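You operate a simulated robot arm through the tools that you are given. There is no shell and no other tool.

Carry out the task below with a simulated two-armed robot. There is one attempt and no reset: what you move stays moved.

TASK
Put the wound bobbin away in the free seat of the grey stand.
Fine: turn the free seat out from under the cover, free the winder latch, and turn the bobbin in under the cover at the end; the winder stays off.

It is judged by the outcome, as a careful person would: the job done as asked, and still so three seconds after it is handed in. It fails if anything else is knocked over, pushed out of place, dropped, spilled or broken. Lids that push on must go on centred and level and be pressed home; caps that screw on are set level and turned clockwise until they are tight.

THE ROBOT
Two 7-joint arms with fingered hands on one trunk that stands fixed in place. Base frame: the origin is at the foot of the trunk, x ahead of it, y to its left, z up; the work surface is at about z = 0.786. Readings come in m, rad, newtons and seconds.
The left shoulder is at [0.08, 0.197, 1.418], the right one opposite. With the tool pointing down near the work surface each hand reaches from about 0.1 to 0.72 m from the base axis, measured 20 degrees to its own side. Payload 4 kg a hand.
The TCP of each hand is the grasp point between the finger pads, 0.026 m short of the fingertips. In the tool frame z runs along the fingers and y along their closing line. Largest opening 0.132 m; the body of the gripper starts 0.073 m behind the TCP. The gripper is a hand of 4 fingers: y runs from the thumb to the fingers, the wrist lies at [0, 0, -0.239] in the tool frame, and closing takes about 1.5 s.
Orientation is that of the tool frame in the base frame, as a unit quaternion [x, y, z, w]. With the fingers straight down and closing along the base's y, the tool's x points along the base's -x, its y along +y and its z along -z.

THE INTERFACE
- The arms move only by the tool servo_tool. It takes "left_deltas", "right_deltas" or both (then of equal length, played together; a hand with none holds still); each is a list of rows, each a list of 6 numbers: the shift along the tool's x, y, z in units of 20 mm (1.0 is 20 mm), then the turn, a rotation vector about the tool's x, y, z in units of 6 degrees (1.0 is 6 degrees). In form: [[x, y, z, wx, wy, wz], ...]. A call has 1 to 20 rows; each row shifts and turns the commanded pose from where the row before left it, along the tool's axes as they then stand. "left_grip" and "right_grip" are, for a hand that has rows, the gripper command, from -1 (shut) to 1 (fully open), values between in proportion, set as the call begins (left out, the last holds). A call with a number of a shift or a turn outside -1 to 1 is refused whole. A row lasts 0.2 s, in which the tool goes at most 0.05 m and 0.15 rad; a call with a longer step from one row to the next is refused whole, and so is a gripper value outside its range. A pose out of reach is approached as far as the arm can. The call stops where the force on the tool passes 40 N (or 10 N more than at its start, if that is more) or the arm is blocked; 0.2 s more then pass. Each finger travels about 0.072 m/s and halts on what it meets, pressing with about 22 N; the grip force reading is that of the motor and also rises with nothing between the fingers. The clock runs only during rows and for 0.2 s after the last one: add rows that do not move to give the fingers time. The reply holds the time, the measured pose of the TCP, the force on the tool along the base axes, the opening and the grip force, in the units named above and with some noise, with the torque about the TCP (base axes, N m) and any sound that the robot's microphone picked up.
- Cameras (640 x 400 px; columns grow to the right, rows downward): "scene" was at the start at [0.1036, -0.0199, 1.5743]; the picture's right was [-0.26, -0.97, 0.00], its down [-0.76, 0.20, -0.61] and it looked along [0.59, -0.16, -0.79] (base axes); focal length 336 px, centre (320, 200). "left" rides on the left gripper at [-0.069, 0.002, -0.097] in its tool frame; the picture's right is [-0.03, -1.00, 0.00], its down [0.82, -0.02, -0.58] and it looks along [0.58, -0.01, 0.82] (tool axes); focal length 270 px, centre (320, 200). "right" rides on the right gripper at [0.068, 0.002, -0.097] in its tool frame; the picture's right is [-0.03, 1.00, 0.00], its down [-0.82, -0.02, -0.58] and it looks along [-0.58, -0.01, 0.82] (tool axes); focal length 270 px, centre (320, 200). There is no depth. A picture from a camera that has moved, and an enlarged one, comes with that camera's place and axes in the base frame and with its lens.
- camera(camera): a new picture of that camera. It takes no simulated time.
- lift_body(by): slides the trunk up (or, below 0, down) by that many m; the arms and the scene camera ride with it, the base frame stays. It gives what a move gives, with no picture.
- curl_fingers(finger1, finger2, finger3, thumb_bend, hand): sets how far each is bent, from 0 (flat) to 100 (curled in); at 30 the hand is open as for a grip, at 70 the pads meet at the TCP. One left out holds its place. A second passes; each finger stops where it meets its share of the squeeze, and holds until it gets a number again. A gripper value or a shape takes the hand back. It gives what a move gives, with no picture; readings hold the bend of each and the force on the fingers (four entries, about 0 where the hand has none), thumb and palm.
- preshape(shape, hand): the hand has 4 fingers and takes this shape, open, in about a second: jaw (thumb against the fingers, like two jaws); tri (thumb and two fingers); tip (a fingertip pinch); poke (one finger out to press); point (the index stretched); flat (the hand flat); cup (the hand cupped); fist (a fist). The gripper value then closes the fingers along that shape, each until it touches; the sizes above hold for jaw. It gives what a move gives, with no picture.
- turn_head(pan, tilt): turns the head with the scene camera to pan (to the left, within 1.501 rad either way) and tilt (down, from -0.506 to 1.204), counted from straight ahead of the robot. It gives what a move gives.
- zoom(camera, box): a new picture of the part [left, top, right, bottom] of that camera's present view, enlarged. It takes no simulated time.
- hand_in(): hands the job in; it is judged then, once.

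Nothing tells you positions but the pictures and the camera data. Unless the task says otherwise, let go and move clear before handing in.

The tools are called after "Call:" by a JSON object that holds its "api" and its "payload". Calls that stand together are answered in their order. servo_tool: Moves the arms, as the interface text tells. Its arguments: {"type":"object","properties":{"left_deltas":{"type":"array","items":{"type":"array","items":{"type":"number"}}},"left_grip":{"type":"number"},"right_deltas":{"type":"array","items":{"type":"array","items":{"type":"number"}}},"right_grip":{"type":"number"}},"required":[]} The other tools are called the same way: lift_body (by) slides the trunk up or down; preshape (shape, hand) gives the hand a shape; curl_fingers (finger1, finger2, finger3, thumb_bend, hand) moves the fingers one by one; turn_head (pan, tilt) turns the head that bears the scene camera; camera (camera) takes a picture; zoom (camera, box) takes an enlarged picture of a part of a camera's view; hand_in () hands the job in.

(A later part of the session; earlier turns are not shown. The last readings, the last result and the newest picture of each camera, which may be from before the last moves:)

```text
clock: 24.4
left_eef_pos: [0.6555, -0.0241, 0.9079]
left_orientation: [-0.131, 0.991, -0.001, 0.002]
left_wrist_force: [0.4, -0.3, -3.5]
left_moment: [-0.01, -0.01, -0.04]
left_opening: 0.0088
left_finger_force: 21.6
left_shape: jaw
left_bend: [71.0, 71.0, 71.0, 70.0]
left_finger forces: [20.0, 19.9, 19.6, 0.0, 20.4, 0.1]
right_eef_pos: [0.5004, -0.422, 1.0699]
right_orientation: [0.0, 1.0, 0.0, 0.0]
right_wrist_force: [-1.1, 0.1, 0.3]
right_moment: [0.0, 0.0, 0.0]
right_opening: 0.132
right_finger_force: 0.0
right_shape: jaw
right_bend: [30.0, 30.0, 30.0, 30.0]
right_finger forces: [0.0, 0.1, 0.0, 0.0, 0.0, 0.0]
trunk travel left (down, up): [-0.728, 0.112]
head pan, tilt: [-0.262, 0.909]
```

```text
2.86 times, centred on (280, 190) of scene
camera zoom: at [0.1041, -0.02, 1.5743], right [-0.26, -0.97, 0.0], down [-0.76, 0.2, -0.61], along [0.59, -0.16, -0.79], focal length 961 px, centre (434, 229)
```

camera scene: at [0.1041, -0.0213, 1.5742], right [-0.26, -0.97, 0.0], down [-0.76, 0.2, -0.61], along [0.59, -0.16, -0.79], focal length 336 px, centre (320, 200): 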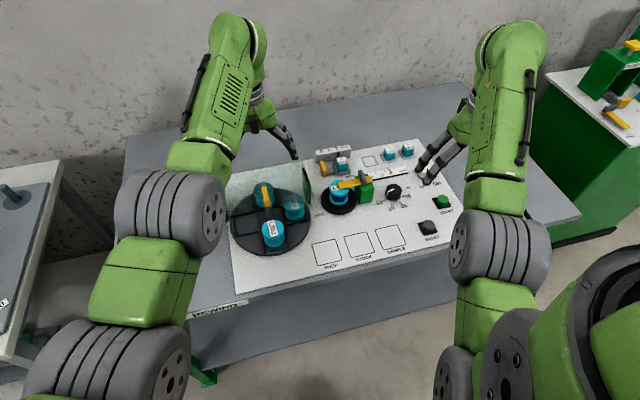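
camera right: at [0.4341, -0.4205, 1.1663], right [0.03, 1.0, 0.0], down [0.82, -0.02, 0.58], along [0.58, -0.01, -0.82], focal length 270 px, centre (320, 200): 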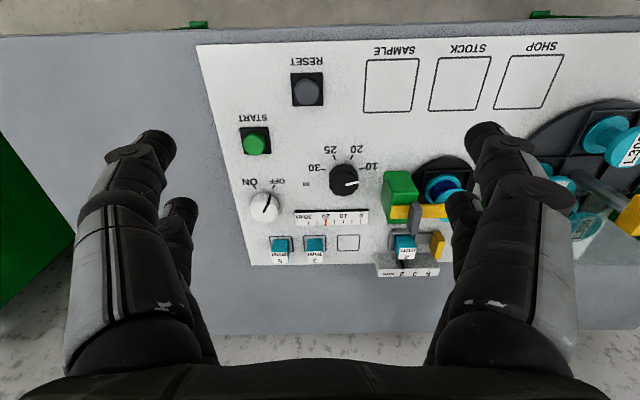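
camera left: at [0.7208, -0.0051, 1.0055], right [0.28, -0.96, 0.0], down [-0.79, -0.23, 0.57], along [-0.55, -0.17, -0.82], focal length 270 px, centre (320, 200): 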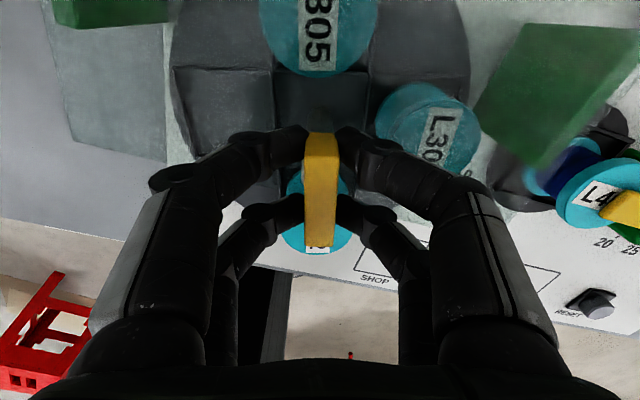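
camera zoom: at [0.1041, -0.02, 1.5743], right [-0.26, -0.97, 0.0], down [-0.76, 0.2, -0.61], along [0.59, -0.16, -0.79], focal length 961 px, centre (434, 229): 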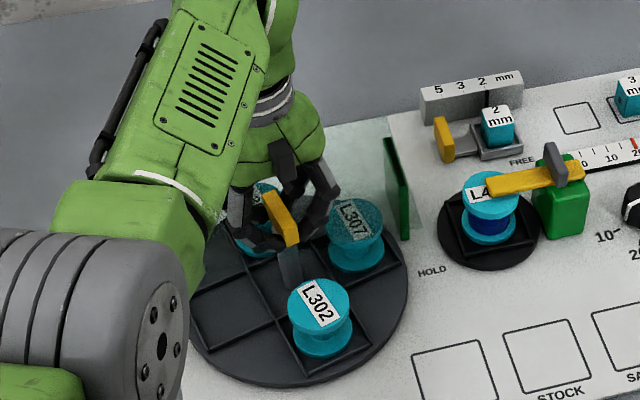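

The carousel turns smoothly with the hand. I continue the remaining 75°.

Call:
{"api": "servo_tool", "payload": {"left_deltas": [[0, 0, 0, 0, 0, -0.9], [0, 0, 0, 0, 0, -0.9], [0, 0, 0, 0, 0, -0.9], [0, 0, 0, 0, 0, -0.9], [0, 0, 0, 0, 0, -0.9], [0, 0, 0, 0, 0, -0.9], [0, 0, 0, 0, 0, -0.9], [0, 0, 0, 0, 0, -0.9], [0, 0, 0, 0, 0, -0.9], [0, 0, 0, 0, 0, -0.9], [0, 0, 0, 0, 0, -0.9], [0, 0, 0, 0, 0, -0.9], [0, 0, 0, 0, 0, -0.9], [0, 0, 0, 0, 0, -0.8], [0, 0, 0, 0, 0, 0]]}}

Call:
{"api": "camera", "payload": {"camera": "left"}}

Call:
{"api": "zoom", "payload": {"camera": "scene", "box": [210, 120, 350, 260]}}

```text
clock: 27.6
left_eef_pos: [0.6542, -0.0235, 0.9071]
left_orientation: [0.708, -0.707, 0.001, -0.001]
left_wrist_force: [-3.5, 2.9, -2.2]
left_moment: [0.09, 0.09, -0.03]
left_opening: 0.0087
left_finger_force: 22.1
left_shape: jaw
left_bend: [71.0, 71.0, 71.0, 70.0]
left_finger forces: [21.8, 21.3, 19.2, 0.1, 19.9, 0.0]
right_eef_pos: [0.4997, -0.4218, 1.07]
right_orientation: [0.001, 1.0, 0.0, 0.0]
right_wrist_force: [0.9, -0.9, -0.2]
right_moment: [0.02, -0.01, -0.02]
right_opening: 0.132
right_finger_force: 0.0
right_shape: jaw
right_bend: [30.0, 30.0, 30.0, 30.0]
right_finger forces: [0.1, 0.1, 0.0, 0.0, 0.0, 0.0]
trunk travel left (down, up): [-0.728, 0.112]
head pan, tilt: [-0.262, 0.909]
```

```text
taken
camera left: at [0.6525, 0.0444, 1.0052], right [1.0, 0.03, 0.0], down [0.02, -0.82, 0.58], along [0.02, -0.58, -0.82], focal length 270 px, centre (320, 200)
```

left: 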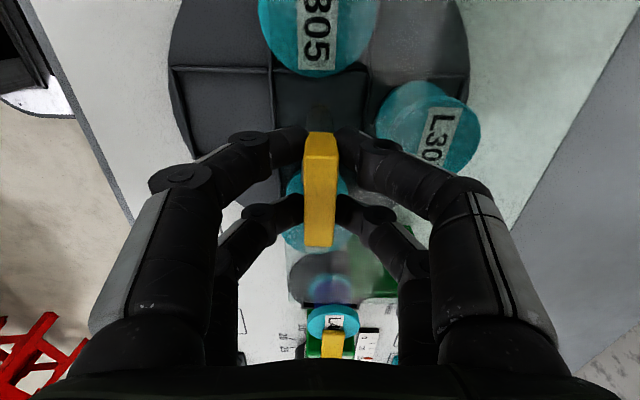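

```text
2.86 times, centred on (280, 190) of scene
camera zoom: at [0.1032, -0.0193, 1.5744], right [-0.26, -0.97, 0.0], down [-0.76, 0.2, -0.61], along [0.59, -0.16, -0.79], focal length 961 px, centre (434, 229)
```

zoom: 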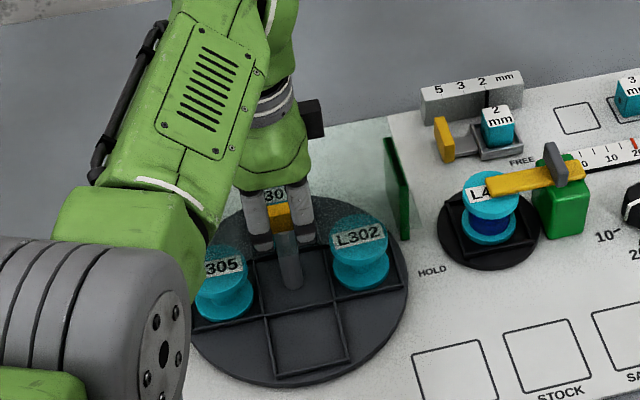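

The free seat is now at the front, out from under the cover. I release the bar, wait, and lift the left hand straight up.

Call:
{"api": "servo_tool", "payload": {"left_deltas": [[0, 0, 0, 0, 0, 0], [0, 0, 0, 0, 0, 0], [0, 0, 0, 0, 0, 0], [0, 0, 0, 0, 0, 0]], "left_grip": -0.3}}

Call:
{"api": "servo_tool", "payload": {"left_deltas": [[0, 0, -0.5, 0, 0, 0], [0, 0, -0.8, 0, 0, 0], [0, 0, -1, 0, 0, 0], [0, 0, -1, 0, 0, 0], [0, 0, -1, 0, 0, 0], [0, 0, -1, 0, 0, 0], [0, 0, -1, 0, 0, 0], [0, 0, -1, 0, 0, 0]]}}

Call:
{"api": "camera", "payload": {"camera": "left"}}

Call:
{"api": "zoom", "payload": {"camera": "scene", "box": [210, 120, 350, 260]}}

```text
clock: 28.6
left_eef_pos: [0.6557, -0.0242, 0.9083]
left_orientation: [-0.707, 0.707, -0.002, 0.001]
left_wrist_force: [0.1, -0.7, -1.1]
left_moment: [0.0, -0.01, 0.01]
left_opening: 0.0455
left_finger_force: 0.1
left_shape: jaw
left_bend: [74.0, 74.0, 74.0, 70.0]
left_finger forces: [0.0, 0.0, 0.1, 0.0, 0.1, 0.0]
right_eef_pos: [0.5023, -0.422, 1.07]
right_orientation: [0.0, 1.0, 0.0, 0.0]
right_wrist_force: [0.2, 0.8, 0.4]
right_moment: [0.01, -0.02, -0.04]
right_opening: 0.1317
right_finger_force: 0.0
right_shape: jaw
right_bend: [30.0, 30.0, 30.0, 30.0]
right_finger forces: [0.0, 0.0, 0.0, 0.0, 0.0, 0.1]
trunk travel left (down, up): [-0.728, 0.112]
head pan, tilt: [-0.262, 0.909]
```

```text
clock: 30.4
left_eef_pos: [0.6543, -0.0258, 1.0537]
left_orientation: [-0.706, 0.708, -0.002, 0.001]
left_wrist_force: [-0.7, 0.3, 0.0]
left_moment: [0.0, 0.02, 0.0]
left_opening: 0.0459
left_finger_force: 0.0
left_shape: jaw
left_bend: [74.0, 74.0, 74.0, 70.0]
left_finger forces: [0.0, 0.0, 0.0, 0.1, 0.0, 0.0]
right_eef_pos: [0.5013, -0.422, 1.0693]
right_orientation: [0.001, 1.0, -0.001, 0.001]
right_wrist_force: [0.0, 1.1, 0.0]
right_moment: [0.0, 0.0, -0.04]
right_opening: 0.1319
right_finger_force: 0.0
right_shape: jaw
right_bend: [30.0, 30.0, 30.0, 30.0]
right_finger forces: [0.1, 0.0, 0.0, 0.1, 0.0, 0.0]
trunk travel left (down, up): [-0.728, 0.112]
head pan, tilt: [-0.262, 0.909]
```

```text
taken
camera left: at [0.6519, 0.0433, 1.1514], right [1.0, 0.03, 0.01], down [0.02, -0.82, 0.58], along [0.02, -0.58, -0.82], focal length 270 px, centre (320, 200)
```

left: 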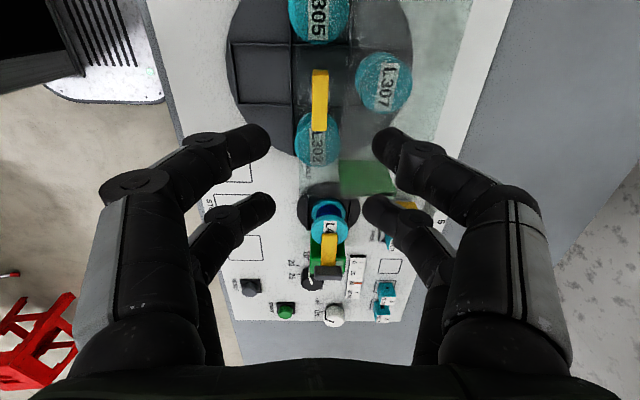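

```text
2.86 times, centred on (280, 190) of scene
camera zoom: at [0.1033, -0.02, 1.5743], right [-0.26, -0.97, 0.0], down [-0.76, 0.2, -0.61], along [0.59, -0.16, -0.79], focal length 961 px, centre (434, 229)
```

zoom: 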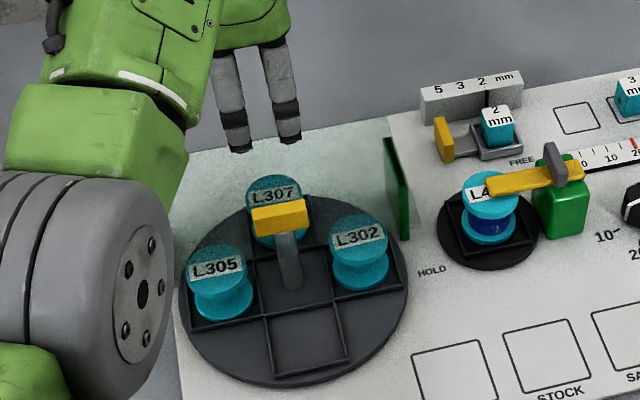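

The carousel held its place with the free seat in front. I zoom from the left camera on the free seat and on the latch for accurate geometry.

Call:
{"api": "zoom", "payload": {"camera": "left", "box": [270, 170, 430, 290]}}

Call:
{"api": "zoom", "payload": {"camera": "left", "box": [210, 0, 430, 170]}}

Call:
{"api": "zoom", "payload": {"camera": "right", "box": [350, 150, 480, 290]}}

Call:
{"api": "zoom", "payload": {"camera": "scene", "box": [310, 145, 390, 220]}}

```text
3.33 times, centred on (350, 230) of left
camera zoom: at [0.6519, 0.0433, 1.1514], right [1.0, 0.03, 0.01], down [0.02, -0.82, 0.58], along [0.02, -0.58, -0.82], focal length 901 px, centre (220, 100)
```

zoom: 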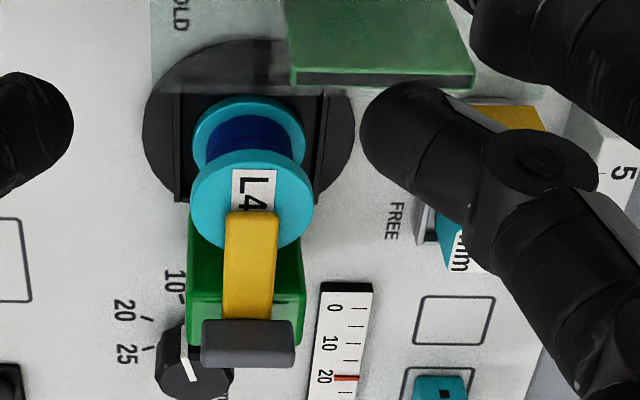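

```text
2.35 times, centred on (320, 85) of left
camera zoom: at [0.6519, 0.0433, 1.1514], right [1.0, 0.03, 0.01], down [0.02, -0.82, 0.58], along [0.02, -0.58, -0.82], focal length 636 px, centre (320, 471)
```

zoom: 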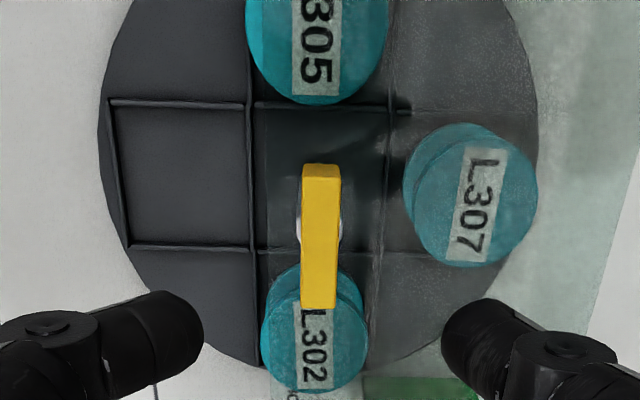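

```text
2.86 times, centred on (415, 220) of right
camera zoom: at [0.4334, -0.4195, 1.167], right [0.03, 1.0, 0.0], down [0.82, -0.02, 0.58], along [0.58, -0.01, -0.82], focal length 772 px, centre (49, 143)
```

zoom: 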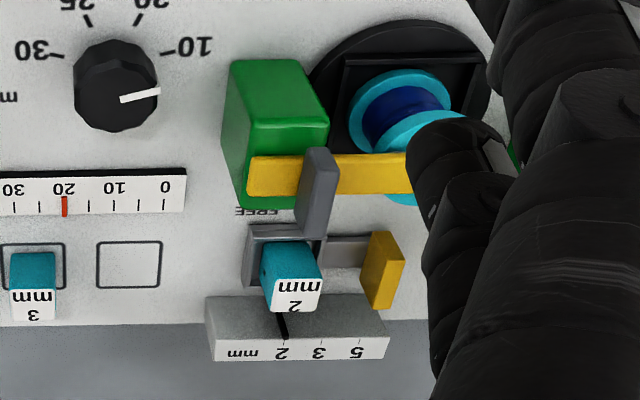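

```text
5.33 times, centred on (350, 182) of scene
camera zoom: at [0.1033, -0.02, 1.5743], right [-0.26, -0.97, 0.0], down [-0.76, 0.2, -0.61], along [0.59, -0.16, -0.79], focal length 1794 px, centre (160, 293)
```

zoom: 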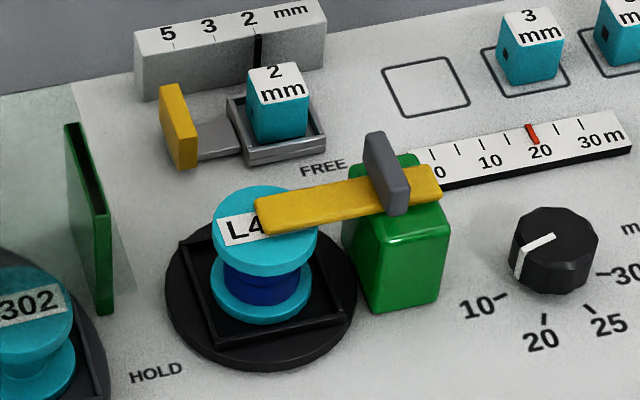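

The grey tab on the latch is a thumb-turn at about (0.675, -0.292), top z≈0.886; pinching it and twisting clockwise 90° should swing the bar to FREE. I park the left hand to the left and bring the right hand above the tab.

Call:
{"api": "servo_tool", "payload": {"left_deltas": [[-1, 0.4, 0, 0, 0, 0], [-1, 0.4, 0, 0, 0, 0], [-1, 0.4, 0, 0, 0, 0], [-1, 0.4, 0, 0, 0, 0], [-1, 0.4, 0, 0, 0, 0], [-1, 0.4, 0, 0, 0, 0], [-1, 0.4, 0, 0, 0, 0], [-1, 0.4, 0, 0, 0, 0], [-1, 0.4, 0, 0, 0, 0], [-1, 0.4, 0, 0, 0, 0]]}}

Call:
{"api": "servo_tool", "payload": {"right_deltas": [[-0.87, 0.65, 0.4, 0, 0, 0], [-0.87, 0.65, 0.4, 0, 0, 0], [-0.87, 0.65, 0.4, 0, 0, 0], [-0.87, 0.65, 0.4, 0, 0, 0], [-0.87, 0.65, 0.4, 0, 0, 0], [-0.87, 0.65, 0.4, 0, 0, 0], [-0.87, 0.65, 0.4, 0, 0, 0], [-0.87, 0.65, 0.4, 0, 0, 0], [-0.87, 0.65, 0.4, 0, 0, 0], [-0.87, 0.65, 0.4, 0, 0, 0]], "right_grip": -0.24}}

Call:
{"api": "camera", "payload": {"camera": "right"}}

Call:
{"api": "camera", "payload": {"camera": "scene"}}

```text
clock: 32.6
left_eef_pos: [0.5746, 0.1766, 1.0537]
left_orientation: [0.707, -0.707, 0.003, -0.001]
left_wrist_force: [-0.2, 0.2, -0.3]
left_moment: [-0.01, -0.02, 0.01]
left_opening: 0.0458
left_finger_force: 0.1
left_shape: jaw
left_bend: [74.0, 74.0, 74.0, 70.0]
left_finger forces: [0.0, 0.0, 0.0, 0.0, 0.0, 0.0]
right_eef_pos: [0.5004, -0.4212, 1.0713]
right_orientation: [0.0, 1.0, 0.0, 0.002]
right_wrist_force: [-0.1, 0.2, -1.2]
right_moment: [-0.01, -0.03, -0.02]
right_opening: 0.1317
right_finger_force: 0.1
right_shape: jaw
right_bend: [30.0, 30.0, 30.0, 30.0]
right_finger forces: [0.0, 0.0, 0.1, 0.1, 0.0, 0.0]
trunk travel left (down, up): [-0.728, 0.112]
head pan, tilt: [-0.262, 0.909]
```

```text
clock: 34.8
left_eef_pos: [0.5753, 0.1763, 1.0545]
left_orientation: [0.708, -0.706, 0.002, -0.001]
left_wrist_force: [0.8, 0.1, -0.1]
left_moment: [-0.01, 0.03, -0.01]
left_opening: 0.046
left_finger_force: 0.0
left_shape: jaw
left_bend: [74.0, 74.0, 74.0, 70.0]
left_finger forces: [0.0, 0.1, 0.0, 0.0, 0.0, 0.1]
right_eef_pos: [0.6759, -0.29, 0.9903]
right_orientation: [-0.001, 1.0, 0.0, 0.0]
right_wrist_force: [-0.6, -0.2, -0.2]
right_moment: [-0.02, 0.02, -0.02]
right_opening: 0.0504
right_finger_force: 0.2
right_shape: jaw
right_bend: [73.0, 73.0, 73.0, 70.0]
right_finger forces: [0.0, 0.0, 0.0, 0.1, 0.1, 0.0]
trunk travel left (down, up): [-0.728, 0.112]
head pan, tilt: [-0.262, 0.909]
```

```text
taken
camera right: at [0.6084, -0.288, 1.0868], right [0.03, 1.0, 0.0], down [0.82, -0.02, 0.58], along [0.58, -0.02, -0.82], focal length 270 px, centre (320, 200)
```

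right: 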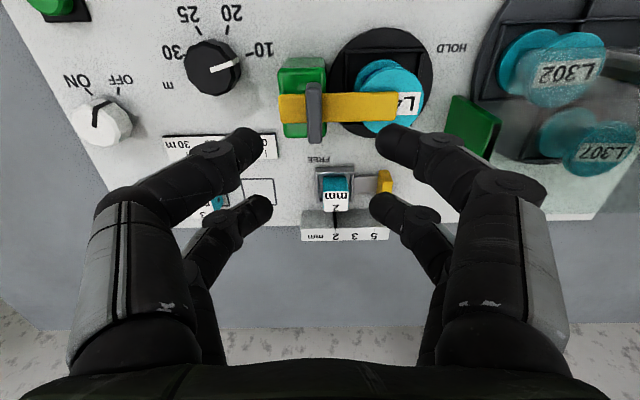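

```text
taken
camera scene: at [0.1045, -0.0193, 1.5743], right [-0.26, -0.97, 0.0], down [-0.76, 0.2, -0.61], along [0.59, -0.16, -0.79], focal length 336 px, centre (320, 200)
```

scene: 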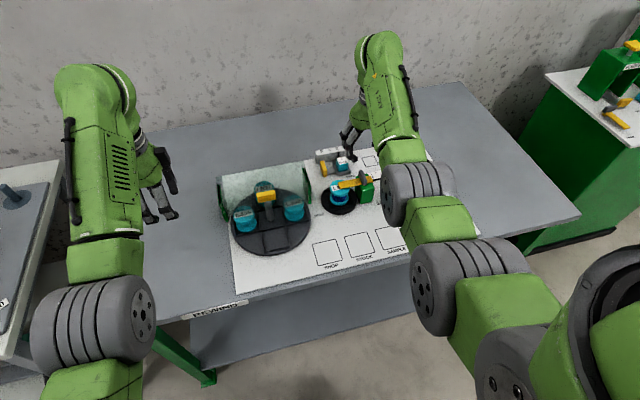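

Call:
{"api": "zoom", "payload": {"camera": "right", "box": [260, 40, 440, 160]}}

Call:
{"api": "zoom", "payload": {"camera": "scene", "box": [310, 110, 400, 220]}}

```text
3.33 times, centred on (350, 100) of right
camera zoom: at [0.6084, -0.288, 1.0868], right [0.03, 1.0, 0.0], down [0.82, -0.02, 0.58], along [0.58, -0.02, -0.82], focal length 901 px, centre (220, 533)
```

zoom: 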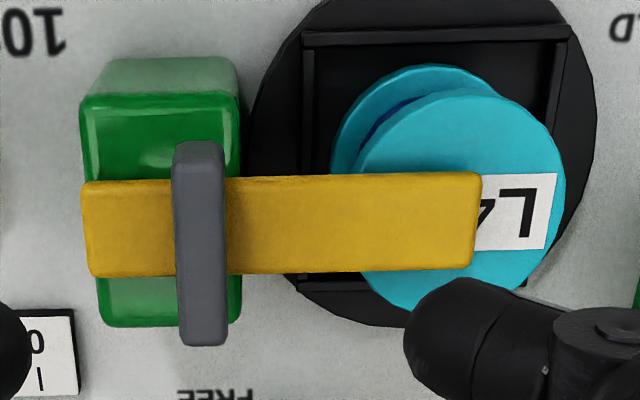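

```text
3.64 times, centred on (355, 165) of scene
camera zoom: at [0.1045, -0.0193, 1.5743], right [-0.26, -0.97, 0.0], down [-0.76, 0.2, -0.61], along [0.59, -0.16, -0.79], focal length 1223 px, centre (193, 327)
```

zoom: 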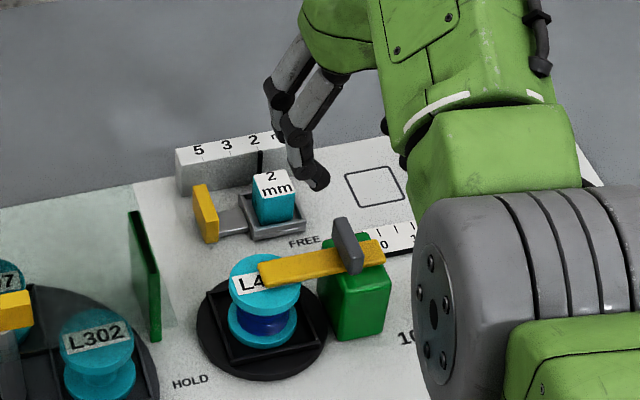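

The tab is at about (0.674, -0.295), top z≈0.886. I descend the right hand to just above it, then check alignment before closing.

Call:
{"api": "servo_tool", "payload": {"right_deltas": [[0.1, -0.25, 0.8, 0, 0, 0], [0, 0, 0.8, 0, 0, 0], [0, 0, 0.8, 0, 0, 0], [0, 0, 0.8, 0, 0, 0], [0, 0, 0.6, 0, 0, 0]]}}

Call:
{"api": "camera", "payload": {"camera": "right"}}

Call:
{"api": "zoom", "payload": {"camera": "scene", "box": [300, 110, 410, 220]}}

```text
clock: 36.0
left_eef_pos: [0.5742, 0.176, 1.0531]
left_orientation: [0.707, -0.707, 0.002, -0.001]
left_wrist_force: [0.7, 0.1, 0.5]
left_moment: [0.02, -0.04, 0.02]
left_opening: 0.0461
left_finger_force: 0.0
left_shape: jaw
left_bend: [74.0, 74.0, 74.0, 70.0]
left_finger forces: [0.1, 0.1, 0.0, 0.0, 0.1, 0.1]
right_eef_pos: [0.6733, -0.2955, 0.9134]
right_orientation: [0.0, 1.0, 0.0, 0.001]
right_wrist_force: [-0.1, 0.5, 0.3]
right_moment: [0.03, 0.0, 0.0]
right_opening: 0.0504
right_finger_force: 0.1
right_shape: jaw
right_bend: [73.0, 73.0, 73.0, 70.0]
right_finger forces: [0.1, 0.0, 0.0, 0.0, 0.1, 0.0]
trunk travel left (down, up): [-0.728, 0.112]
head pan, tilt: [-0.262, 0.909]
```

```text
taken
camera right: at [0.6063, -0.2943, 1.011], right [0.03, 1.0, 0.0], down [0.82, -0.02, 0.58], along [0.58, -0.01, -0.82], focal length 270 px, centre (320, 200)
```

right: 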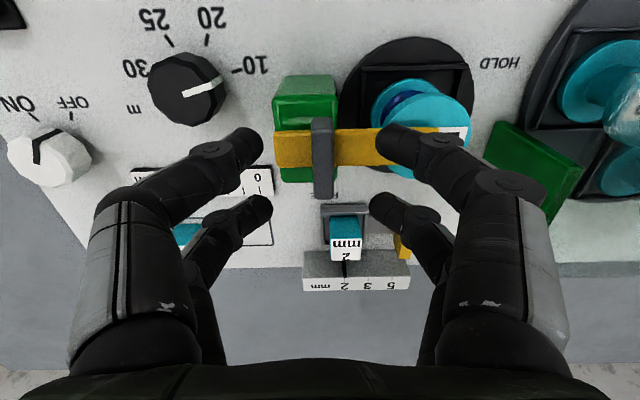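

```text
3.64 times, centred on (355, 165) of scene
camera zoom: at [0.1041, -0.0199, 1.5743], right [-0.26, -0.97, 0.0], down [-0.76, 0.2, -0.61], along [0.59, -0.16, -0.79], focal length 1223 px, centre (193, 327)
```

zoom: 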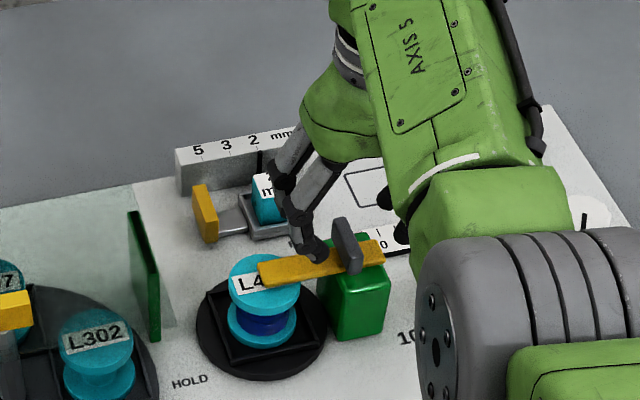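

Aligned over the tab. I lower to z≈0.892 and close on it.

Call:
{"api": "servo_tool", "payload": {"right_deltas": [[0, 0, 0.5, 0, 0, 0], [0, 0, 0.55, 0, 0, 0], [0, 0, 0, 0, 0, 0]]}}

Call:
{"api": "servo_tool", "payload": {"right_deltas": [[0, 0, 0, 0, 0, 0], [0, 0, 0, 0, 0, 0], [0, 0, 0, 0, 0, 0], [0, 0, 0, 0, 0, 0], [0, 0, 0, 0, 0, 0]], "right_grip": -1}}

Call:
{"api": "camera", "payload": {"camera": "right"}}

Call:
{"api": "zoom", "payload": {"camera": "scene", "box": [300, 110, 410, 220]}}

```text
clock: 36.8
left_eef_pos: [0.5734, 0.1766, 1.0519]
left_orientation: [0.707, -0.707, 0.002, -0.001]
left_wrist_force: [0.3, -0.2, -0.2]
left_moment: [0.01, -0.04, -0.02]
left_opening: 0.0461
left_finger_force: 0.1
left_shape: jaw
left_bend: [74.0, 74.0, 74.0, 70.0]
left_finger forces: [0.0, 0.0, 0.0, 0.0, 0.0, 0.1]
right_eef_pos: [0.6723, -0.2971, 0.8924]
right_orientation: [0.0, 1.0, 0.0, 0.001]
right_wrist_force: [0.3, -0.5, -0.2]
right_moment: [0.01, 0.0, 0.01]
right_opening: 0.0506
right_finger_force: 0.0
right_shape: jaw
right_bend: [73.0, 73.0, 73.0, 70.0]
right_finger forces: [0.0, 0.0, 0.0, 0.1, 0.0, 0.1]
trunk travel left (down, up): [-0.728, 0.112]
head pan, tilt: [-0.262, 0.909]
```

```text
clock: 38.0
left_eef_pos: [0.5743, 0.1764, 1.0518]
left_orientation: [-0.707, 0.707, -0.002, 0.002]
left_wrist_force: [0.2, 0.2, -0.3]
left_moment: [0.02, 0.01, -0.02]
left_opening: 0.0459
left_finger_force: 0.0
left_shape: jaw
left_bend: [74.0, 74.0, 74.0, 70.0]
left_finger forces: [0.1, 0.0, 0.1, 0.0, 0.0, 0.0]
right_eef_pos: [0.6732, -0.2962, 0.8923]
right_orientation: [-0.001, 1.0, 0.0, 0.0]
right_wrist_force: [0.5, 1.0, -2.5]
right_moment: [0.0, 0.01, 0.02]
right_opening: 0.0055
right_finger_force: 21.5
right_shape: jaw
right_bend: [72.0, 72.0, 71.0, 70.0]
right_finger forces: [19.7, 19.6, 19.3, 0.1, 19.6, 0.0]
trunk travel left (down, up): [-0.728, 0.112]
head pan, tilt: [-0.262, 0.909]
```

```text
taken
camera right: at [0.606, -0.2944, 0.9894], right [0.03, 1.0, 0.0], down [0.82, -0.02, 0.58], along [0.58, -0.01, -0.82], focal length 270 px, centre (320, 200)
```

right: 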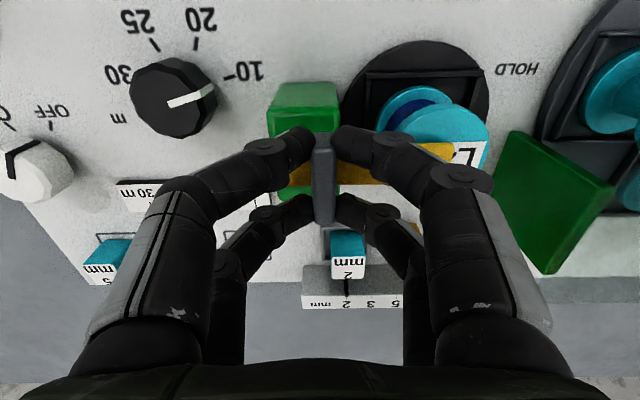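

```text
3.64 times, centred on (355, 165) of scene
camera zoom: at [0.1042, -0.02, 1.5743], right [-0.26, -0.97, 0.0], down [-0.76, 0.2, -0.61], along [0.59, -0.16, -0.79], focal length 1223 px, centre (193, 327)
```

zoom: 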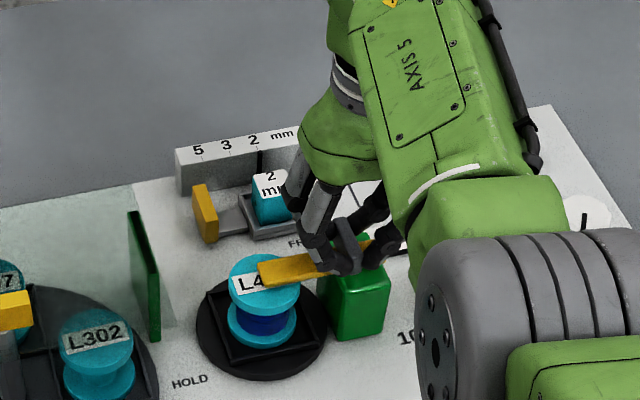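

The tab is pinched cleanly. I twist clockwise by about 15° and read the forces.

Call:
{"api": "servo_tool", "payload": {"right_deltas": [[0, 0, 0, 0, 0, 0.5], [0, 0, 0, 0, 0, 0.75], [0, 0, 0, 0, 0, 0.75], [0, 0, 0, 0, 0, 0.5]]}}

Call:
{"api": "zoom", "payload": {"camera": "scene", "box": [300, 110, 410, 220]}}

Call:
{"api": "camera", "payload": {"camera": "right"}}

```text
clock: 39.0
left_eef_pos: [0.5753, 0.1762, 1.0527]
left_orientation: [-0.707, 0.708, -0.003, 0.001]
left_wrist_force: [0.1, 0.1, -0.3]
left_moment: [0.0, 0.02, -0.01]
left_opening: 0.0458
left_finger_force: 0.0
left_shape: jaw
left_bend: [74.0, 74.0, 74.0, 70.0]
left_finger forces: [0.1, 0.0, 0.1, 0.0, 0.0, 0.1]
right_eef_pos: [0.6717, -0.2961, 0.892]
right_orientation: [0.132, 0.991, 0.0, 0.0]
right_wrist_force: [-2.8, 3.2, -4.7]
right_moment: [0.05, 0.04, 0.01]
right_opening: 0.0053
right_finger_force: 21.9
right_shape: jaw
right_bend: [72.0, 72.0, 71.0, 70.0]
right_finger forces: [20.3, 20.5, 19.1, 0.1, 19.4, 0.0]
trunk travel left (down, up): [-0.728, 0.112]
head pan, tilt: [-0.262, 0.909]
```

```text
3.64 times, centred on (355, 165) of scene
camera zoom: at [0.104, -0.0195, 1.5743], right [-0.26, -0.97, 0.0], down [-0.76, 0.2, -0.61], along [0.59, -0.16, -0.79], focal length 1223 px, centre (193, 327)
```

zoom: 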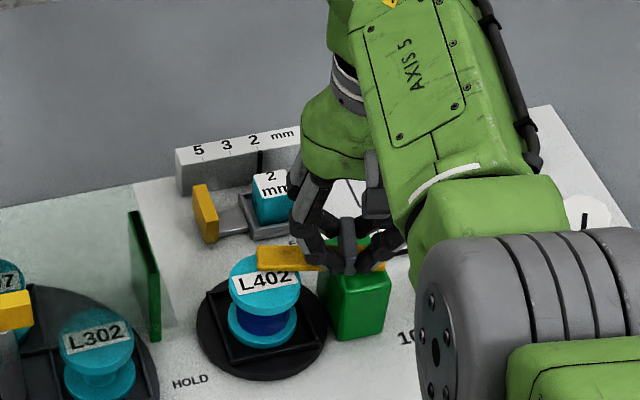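

```text
taken
camera right: at [0.6085, -0.2762, 0.9895], right [0.28, 0.96, 0.0], down [0.78, -0.23, 0.58], along [0.55, -0.16, -0.82], focal length 270 px, centre (320, 200)
```

right: 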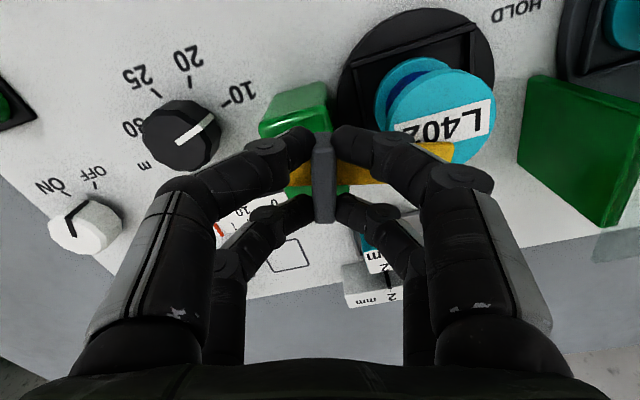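

The latch turns freely with small side forces, so the tab is on the pivot. I continue the twist.

Call:
{"api": "servo_tool", "payload": {"right_deltas": [[0, 0, 0, 0, 0, 0.8], [0, 0, 0, 0, 0, 0.8], [0, 0, 0, 0, 0, 0.8], [0, 0, 0, 0, 0, 0.8], [0, 0, 0, 0, 0, 0.8]]}}

Call:
{"api": "servo_tool", "payload": {"right_deltas": [[0, 0, 0, 0, 0, 0.8], [0, 0, 0, 0, 0, 0.8], [0, 0, 0, 0, 0, 0.8], [0, 0, 0, 0, 0, 0.8], [0, 0, 0, 0, 0, 0.8]]}}

Call:
{"api": "zoom", "payload": {"camera": "scene", "box": [300, 110, 410, 220]}}

Call:
{"api": "camera", "payload": {"camera": "right"}}

```text
clock: 40.2
left_eef_pos: [0.5751, 0.177, 1.0535]
left_orientation: [-0.707, 0.707, -0.002, 0.0]
left_wrist_force: [0.2, 0.7, -0.4]
left_moment: [0.0, -0.06, 0.0]
left_opening: 0.046
left_finger_force: 0.0
left_shape: jaw
left_bend: [74.0, 74.0, 74.0, 70.0]
left_finger forces: [0.0, 0.0, 0.0, 0.0, 0.1, 0.0]
right_eef_pos: [0.6735, -0.2952, 0.8933]
right_orientation: [0.334, 0.942, 0.0, 0.0]
right_wrist_force: [-5.2, 7.4, -5.8]
right_moment: [0.15, 0.13, -0.01]
right_opening: 0.0052
right_finger_force: 22.2
right_shape: jaw
right_bend: [72.0, 72.0, 71.0, 70.0]
right_finger forces: [20.3, 20.5, 19.1, 0.2, 19.2, 0.0]
trunk travel left (down, up): [-0.728, 0.112]
head pan, tilt: [-0.262, 0.909]
```

```text
clock: 41.4
left_eef_pos: [0.5756, 0.1781, 1.0526]
left_orientation: [-0.707, 0.707, -0.003, 0.0]
left_wrist_force: [-0.6, -0.5, 0.0]
left_moment: [-0.02, 0.01, -0.02]
left_opening: 0.0459
left_finger_force: 0.1
left_shape: jaw
left_bend: [74.0, 74.0, 74.0, 70.0]
left_finger forces: [0.0, 0.0, 0.0, 0.0, 0.0, 0.0]
right_eef_pos: [0.6724, -0.2954, 0.8923]
right_orientation: [0.523, 0.852, -0.001, -0.001]
right_wrist_force: [-7.4, 13.5, -9.6]
right_moment: [0.3, 0.15, 0.05]
right_opening: 0.0052
right_finger_force: 21.8
right_shape: jaw
right_bend: [72.0, 72.0, 71.0, 70.0]
right_finger forces: [19.9, 19.7, 19.3, 0.1, 19.2, 0.0]
trunk travel left (down, up): [-0.728, 0.112]
head pan, tilt: [-0.262, 0.909]
```

```text
3.64 times, centred on (355, 165) of scene
camera zoom: at [0.1042, -0.0172, 1.5743], right [-0.26, -0.97, 0.0], down [-0.76, 0.2, -0.61], along [0.59, -0.16, -0.79], focal length 1223 px, centre (193, 327)
```

zoom: 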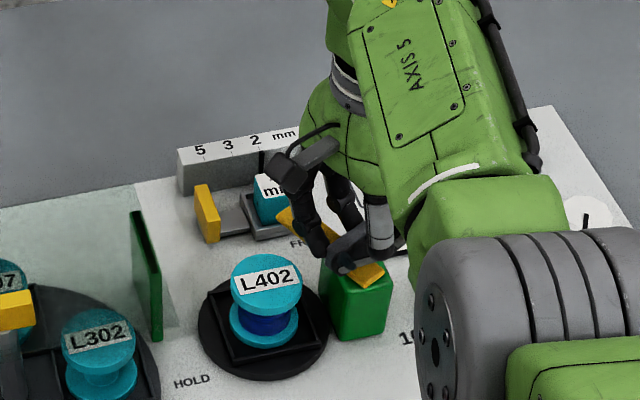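

```text
taken
camera right: at [0.6449, -0.2318, 0.9897], right [0.9, 0.43, 0.0], down [0.35, -0.74, 0.58], along [0.25, -0.52, -0.82], focal length 270 px, centre (320, 200)
```

right: 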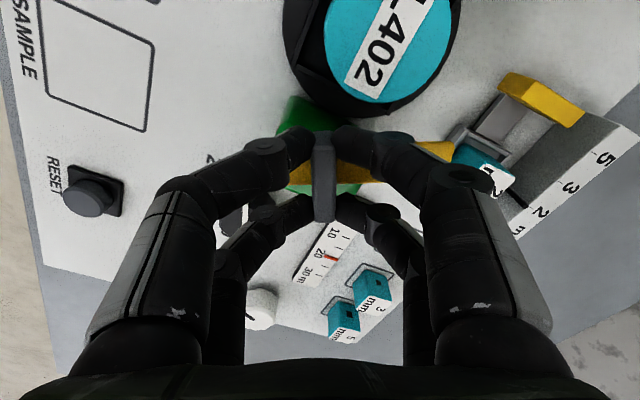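

The bar is about 63° round; a modest side force shows the pivot is a few mm off my grip centre. I shift slightly to relieve it and finish the twist.

Call:
{"api": "servo_tool", "payload": {"right_deltas": [[0.15, 0, 0, 0, 0, 0.5], [0.03, 0, 0, 0, 0, 0.8], [0.03, 0, 0, 0, 0, 0.8]]}}

Call:
{"api": "servo_tool", "payload": {"right_deltas": [[0.03, 0, 0, 0, 0, 0.8], [0.03, 0, 0, 0, 0, 0.8], [0.02, 0, 0, 0, 0, 0.8], [0, 0, 0, 0, 0, 0]]}}

Call:
{"api": "zoom", "payload": {"camera": "scene", "box": [300, 110, 410, 220]}}

Call:
{"api": "camera", "payload": {"camera": "right"}}

```text
clock: 42.2
left_eef_pos: [0.5759, 0.1759, 1.0527]
left_orientation: [-0.707, 0.707, -0.002, 0.002]
left_wrist_force: [-1.0, -0.2, 0.7]
left_moment: [0.0, 0.0, -0.02]
left_opening: 0.0457
left_finger_force: 0.1
left_shape: jaw
left_bend: [74.0, 74.0, 74.0, 70.0]
left_finger forces: [0.0, 0.0, 0.0, 0.0, 0.1, 0.0]
right_eef_pos: [0.6726, -0.293, 0.8923]
right_orientation: [0.613, 0.79, 0.0, 0.001]
right_wrist_force: [0.6, 6.1, -9.8]
right_moment: [0.11, 0.01, 0.01]
right_opening: 0.0055
right_finger_force: 22.6
right_shape: jaw
right_bend: [72.0, 72.0, 71.0, 70.0]
right_finger forces: [20.2, 20.0, 19.0, 0.0, 19.1, 0.0]
trunk travel left (down, up): [-0.728, 0.112]
head pan, tilt: [-0.262, 0.909]
```

```text
clock: 43.2
left_eef_pos: [0.5766, 0.174, 1.0524]
left_orientation: [0.708, -0.707, 0.001, -0.001]
left_wrist_force: [0.1, 0.4, 0.2]
left_moment: [0.03, 0.0, 0.03]
left_opening: 0.0459
left_finger_force: 0.1
left_shape: jaw
left_bend: [74.0, 74.0, 74.0, 70.0]
left_finger forces: [0.1, 0.1, 0.1, 0.0, 0.1, 0.1]
right_eef_pos: [0.6727, -0.2916, 0.8921]
right_orientation: [0.708, 0.706, -0.001, 0.002]
right_wrist_force: [6.2, -2.0, -6.1]
right_moment: [-0.04, -0.11, 0.02]
right_opening: 0.0053
right_finger_force: 22.3
right_shape: jaw
right_bend: [72.0, 72.0, 71.0, 70.0]
right_finger forces: [22.0, 22.1, 18.5, 0.0, 18.9, 0.0]
trunk travel left (down, up): [-0.728, 0.112]
head pan, tilt: [-0.262, 0.909]
```

```text
3.64 times, centred on (355, 165) of scene
camera zoom: at [0.1065, -0.021, 1.5741], right [-0.26, -0.97, 0.0], down [-0.76, 0.2, -0.61], along [0.59, -0.16, -0.79], focal length 1223 px, centre (193, 327)
```

zoom: 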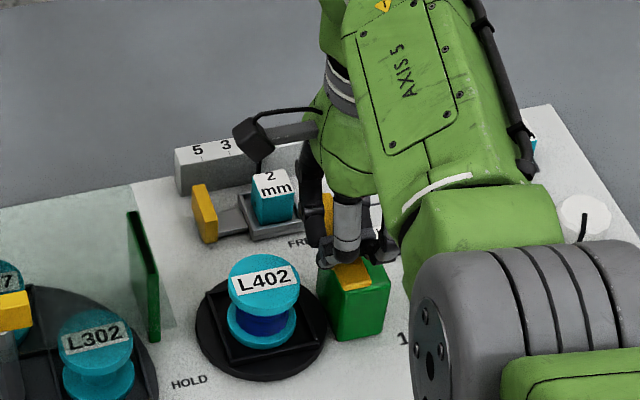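

```text
taken
camera right: at [0.6761, -0.2234, 0.9895], right [1.0, -0.03, 0.0], down [-0.02, -0.82, 0.58], along [-0.01, -0.58, -0.82], focal length 270 px, centre (320, 200)
```

right: 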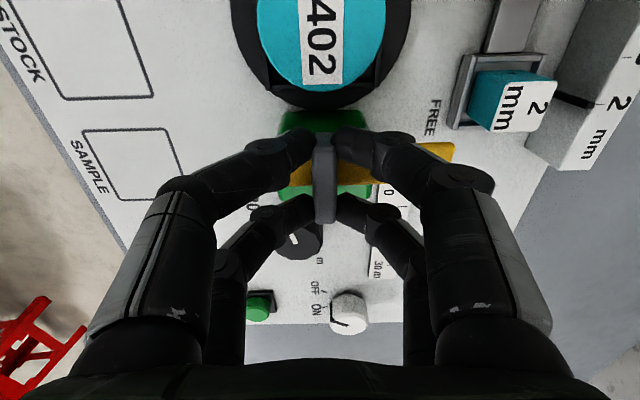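

The latch bar now points to FREE. I open the fingers and lift straight up, then check that the latch stays.

Call:
{"api": "servo_tool", "payload": {"right_deltas": [[0, 0, 0, 0, 0, 0], [0, 0, 0, 0, 0, 0], [0, 0, 0, 0, 0, 0], [0, 0, 0, 0, 0, 0]], "right_grip": -0.3}}

Call:
{"api": "servo_tool", "payload": {"right_deltas": [[0, 0, -0.4, 0, 0, 0], [0, 0, -0.8, 0, 0, 0], [0, 0, -0.8, 0, 0, 0], [0, 0, -0.8, 0, 0, 0], [0, 0, -0.8, 0, 0, 0]]}}

Call:
{"api": "zoom", "payload": {"camera": "scene", "box": [300, 110, 410, 220]}}

Call:
{"api": "camera", "payload": {"camera": "right"}}

```text
clock: 44.2
left_eef_pos: [0.5757, 0.175, 1.0539]
left_orientation: [-0.707, 0.707, -0.001, 0.002]
left_wrist_force: [0.1, -0.2, 0.6]
left_moment: [-0.02, -0.02, 0.02]
left_opening: 0.0459
left_finger_force: 0.0
left_shape: jaw
left_bend: [74.0, 74.0, 74.0, 70.0]
left_finger forces: [0.0, 0.0, 0.1, 0.1, 0.0, 0.0]
right_eef_pos: [0.6713, -0.2909, 0.8928]
right_orientation: [0.707, 0.707, 0.0, 0.0]
right_wrist_force: [0.3, 0.0, -0.3]
right_moment: [0.0, 0.0, 0.0]
right_opening: 0.0455
right_finger_force: 0.1
right_shape: jaw
right_bend: [74.0, 74.0, 74.0, 70.0]
right_finger forces: [0.0, 0.2, 0.0, 0.0, 0.0, 0.0]
trunk travel left (down, up): [-0.728, 0.112]
head pan, tilt: [-0.262, 0.909]
```

```text
clock: 45.4
left_eef_pos: [0.574, 0.1758, 1.0541]
left_orientation: [-0.706, 0.708, -0.003, 0.001]
left_wrist_force: [0.3, 0.6, 1.0]
left_moment: [0.04, 0.02, 0.02]
left_opening: 0.0459
left_finger_force: 0.0
left_shape: jaw
left_bend: [74.0, 74.0, 74.0, 70.0]
left_finger forces: [0.0, 0.0, 0.0, 0.0, 0.1, 0.1]
right_eef_pos: [0.6703, -0.2901, 0.9644]
right_orientation: [0.707, 0.707, 0.0, 0.0]
right_wrist_force: [0.1, -0.7, -0.6]
right_moment: [0.01, 0.02, -0.01]
right_opening: 0.0458
right_finger_force: 0.0
right_shape: jaw
right_bend: [74.0, 74.0, 74.0, 70.0]
right_finger forces: [0.1, 0.0, 0.0, 0.0, 0.0, 0.0]
trunk travel left (down, up): [-0.728, 0.112]
head pan, tilt: [-0.262, 0.909]
```

```text
3.64 times, centred on (355, 165) of scene
camera zoom: at [0.1036, -0.0198, 1.5743], right [-0.26, -0.97, 0.0], down [-0.76, 0.2, -0.61], along [0.59, -0.16, -0.79], focal length 1223 px, centre (193, 327)
```

zoom: 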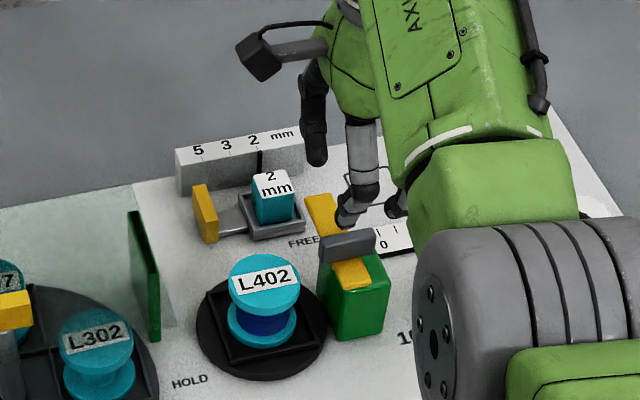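

```text
taken
camera right: at [0.6734, -0.2225, 1.062], right [1.0, -0.03, 0.0], down [-0.02, -0.82, 0.58], along [-0.01, -0.58, -0.82], focal length 270 px, centre (320, 200)
```

right: 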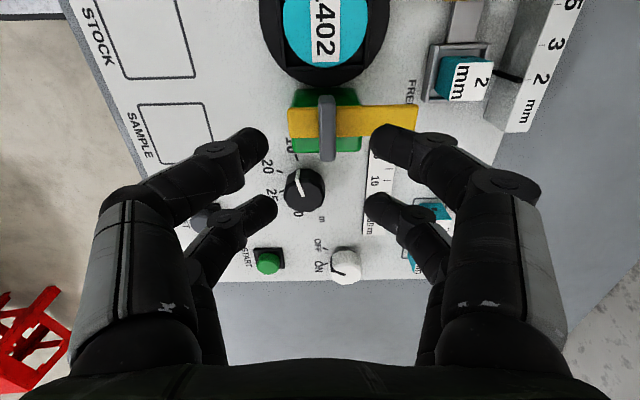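

The latch stays at FREE and bobbin L402 is uncovered at about (0.676, -0.230). With this wrist orientation (closing along x) I move over the bobbin with the fingers opened to ~9 cm.

Call:
{"api": "servo_tool", "payload": {"right_deltas": [[0.75, 0.07, 0, 0, 0, 0], [0.75, 0.07, 0, 0, 0, 0], [0.75, 0.07, 0, 0, 0, 0], [0.78, 0.08, 0, 0, 0, 0], [0, 0, 0.5, 0, 0, 0], [0, 0, 0, 0, 0, 0]], "right_grip": 0.36}}

Call:
{"api": "camera", "payload": {"camera": "right"}}

Call:
{"api": "zoom", "payload": {"camera": "scene", "box": [300, 110, 410, 220]}}

```text
clock: 46.8
left_eef_pos: [0.5738, 0.1759, 1.0537]
left_orientation: [-0.707, 0.707, -0.001, 0.002]
left_wrist_force: [0.5, -0.7, 0.2]
left_moment: [-0.02, 0.02, 0.05]
left_opening: 0.0459
left_finger_force: 0.0
left_shape: jaw
left_bend: [74.0, 74.0, 74.0, 70.0]
left_finger forces: [0.1, 0.0, 0.0, 0.0, 0.1, 0.0]
right_eef_pos: [0.6765, -0.2311, 0.9556]
right_orientation: [0.707, 0.707, 0.0, 0.0]
right_wrist_force: [-0.1, 1.2, 0.1]
right_moment: [0.01, 0.0, 0.02]
right_opening: 0.0892
right_finger_force: 0.0
right_shape: jaw
right_bend: [69.0, 69.0, 69.0, 61.0]
right_finger forces: [0.0, 0.0, 0.0, 0.0, 0.0, 0.0]
trunk travel left (down, up): [-0.728, 0.112]
head pan, tilt: [-0.262, 0.909]
```

```text
taken
camera right: at [0.6795, -0.1619, 1.0521], right [1.0, -0.03, 0.0], down [-0.02, -0.82, 0.58], along [-0.01, -0.58, -0.82], focal length 270 px, centre (320, 200)
```

right: 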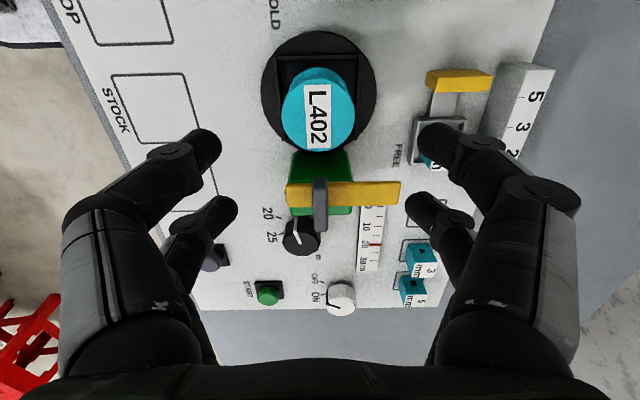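

```text
3.64 times, centred on (355, 165) of scene
camera zoom: at [0.1036, -0.0202, 1.5743], right [-0.26, -0.97, 0.0], down [-0.76, 0.2, -0.61], along [0.59, -0.16, -0.79], focal length 1223 px, centre (193, 327)
```

zoom: 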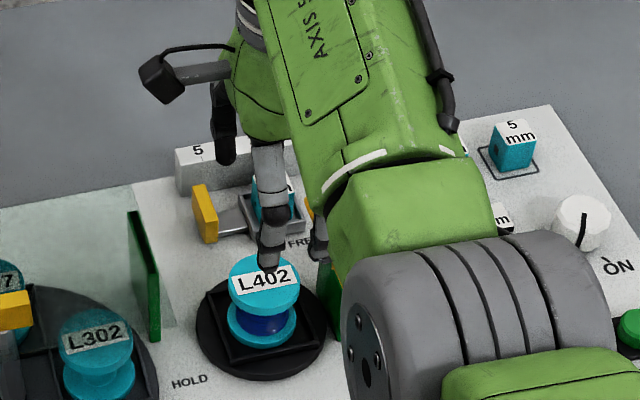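

Call:
{"api": "zoom", "payload": {"camera": "right", "box": [250, 20, 390, 160]}}

```text
2.86 times, centred on (320, 90) of right
camera zoom: at [0.6795, -0.1619, 1.0521], right [1.0, -0.03, 0.0], down [-0.02, -0.82, 0.58], along [-0.01, -0.58, -0.82], focal length 772 px, centre (320, 514)
```

zoom: 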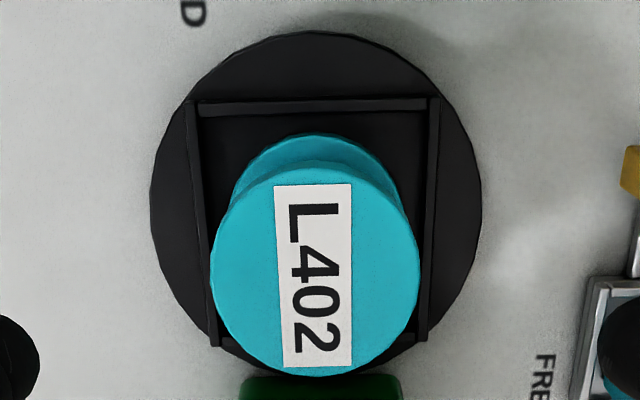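

The bobbin is well centred under the hand (0.6775, -0.2307, flange Ø≈56 mm). I descend in stages, watching the contact force.

Call:
{"api": "servo_tool", "payload": {"right_deltas": [[0, 0.04, 0.8, 0, 0, 0], [0, 0, 0.8, 0, 0, 0], [0, 0, 0.8, 0, 0, 0], [0, 0, 0.8, 0, 0, 0], [0, 0, 0.8, 0, 0, 0], [0, 0, 0.4, 0, 0, 0]]}}

Call:
{"api": "camera", "payload": {"camera": "right"}}

Call:
{"api": "zoom", "payload": {"camera": "scene", "box": [300, 130, 390, 220]}}

```text
clock: 48.2
left_eef_pos: [0.5748, 0.1762, 1.0544]
left_orientation: [-0.707, 0.707, -0.003, 0.001]
left_wrist_force: [-1.4, 0.0, 0.1]
left_moment: [0.0, 0.06, 0.03]
left_opening: 0.0459
left_finger_force: 0.1
left_shape: jaw
left_bend: [74.0, 74.0, 74.0, 70.0]
left_finger forces: [0.1, 0.1, 0.0, 0.0, 0.0, 0.1]
right_eef_pos: [0.6786, -0.2307, 0.8667]
right_orientation: [0.707, 0.707, 0.0, 0.001]
right_wrist_force: [0.3, -0.6, 0.3]
right_moment: [0.02, -0.01, 0.02]
right_opening: 0.0892
right_finger_force: 0.1
right_shape: jaw
right_bend: [69.0, 69.0, 69.0, 61.0]
right_finger forces: [0.1, 0.0, 0.0, 0.0, 0.0, 0.1]
trunk travel left (down, up): [-0.728, 0.112]
head pan, tilt: [-0.262, 0.909]
```

```text
taken
camera right: at [0.6809, -0.1619, 0.9643], right [1.0, -0.03, 0.0], down [-0.02, -0.82, 0.58], along [-0.01, -0.58, -0.82], focal length 270 px, centre (320, 200)
```

right: 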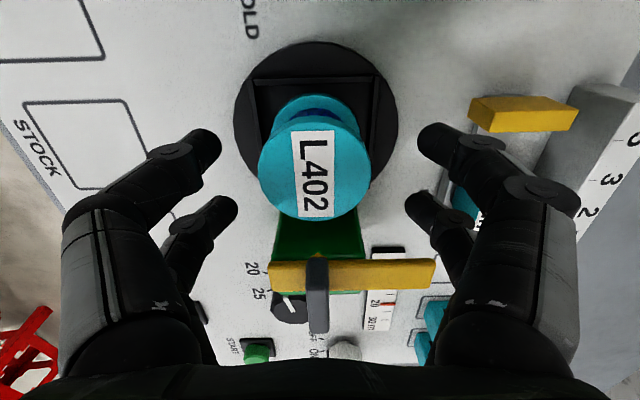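

```text
4.44 times, centred on (345, 175) of scene
camera zoom: at [0.1037, -0.0198, 1.5743], right [-0.26, -0.97, 0.0], down [-0.76, 0.2, -0.61], along [0.59, -0.16, -0.79], focal length 1495 px, centre (209, 311)
```

zoom: 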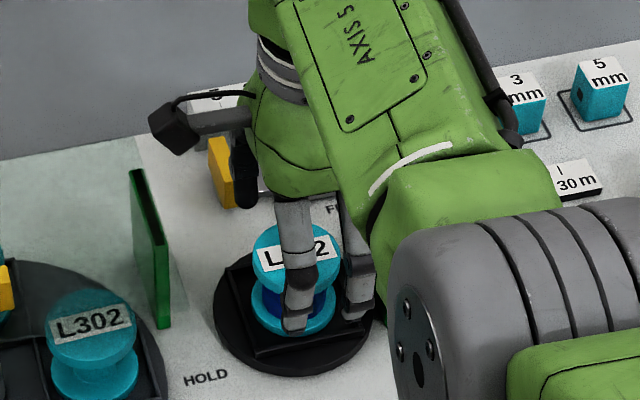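

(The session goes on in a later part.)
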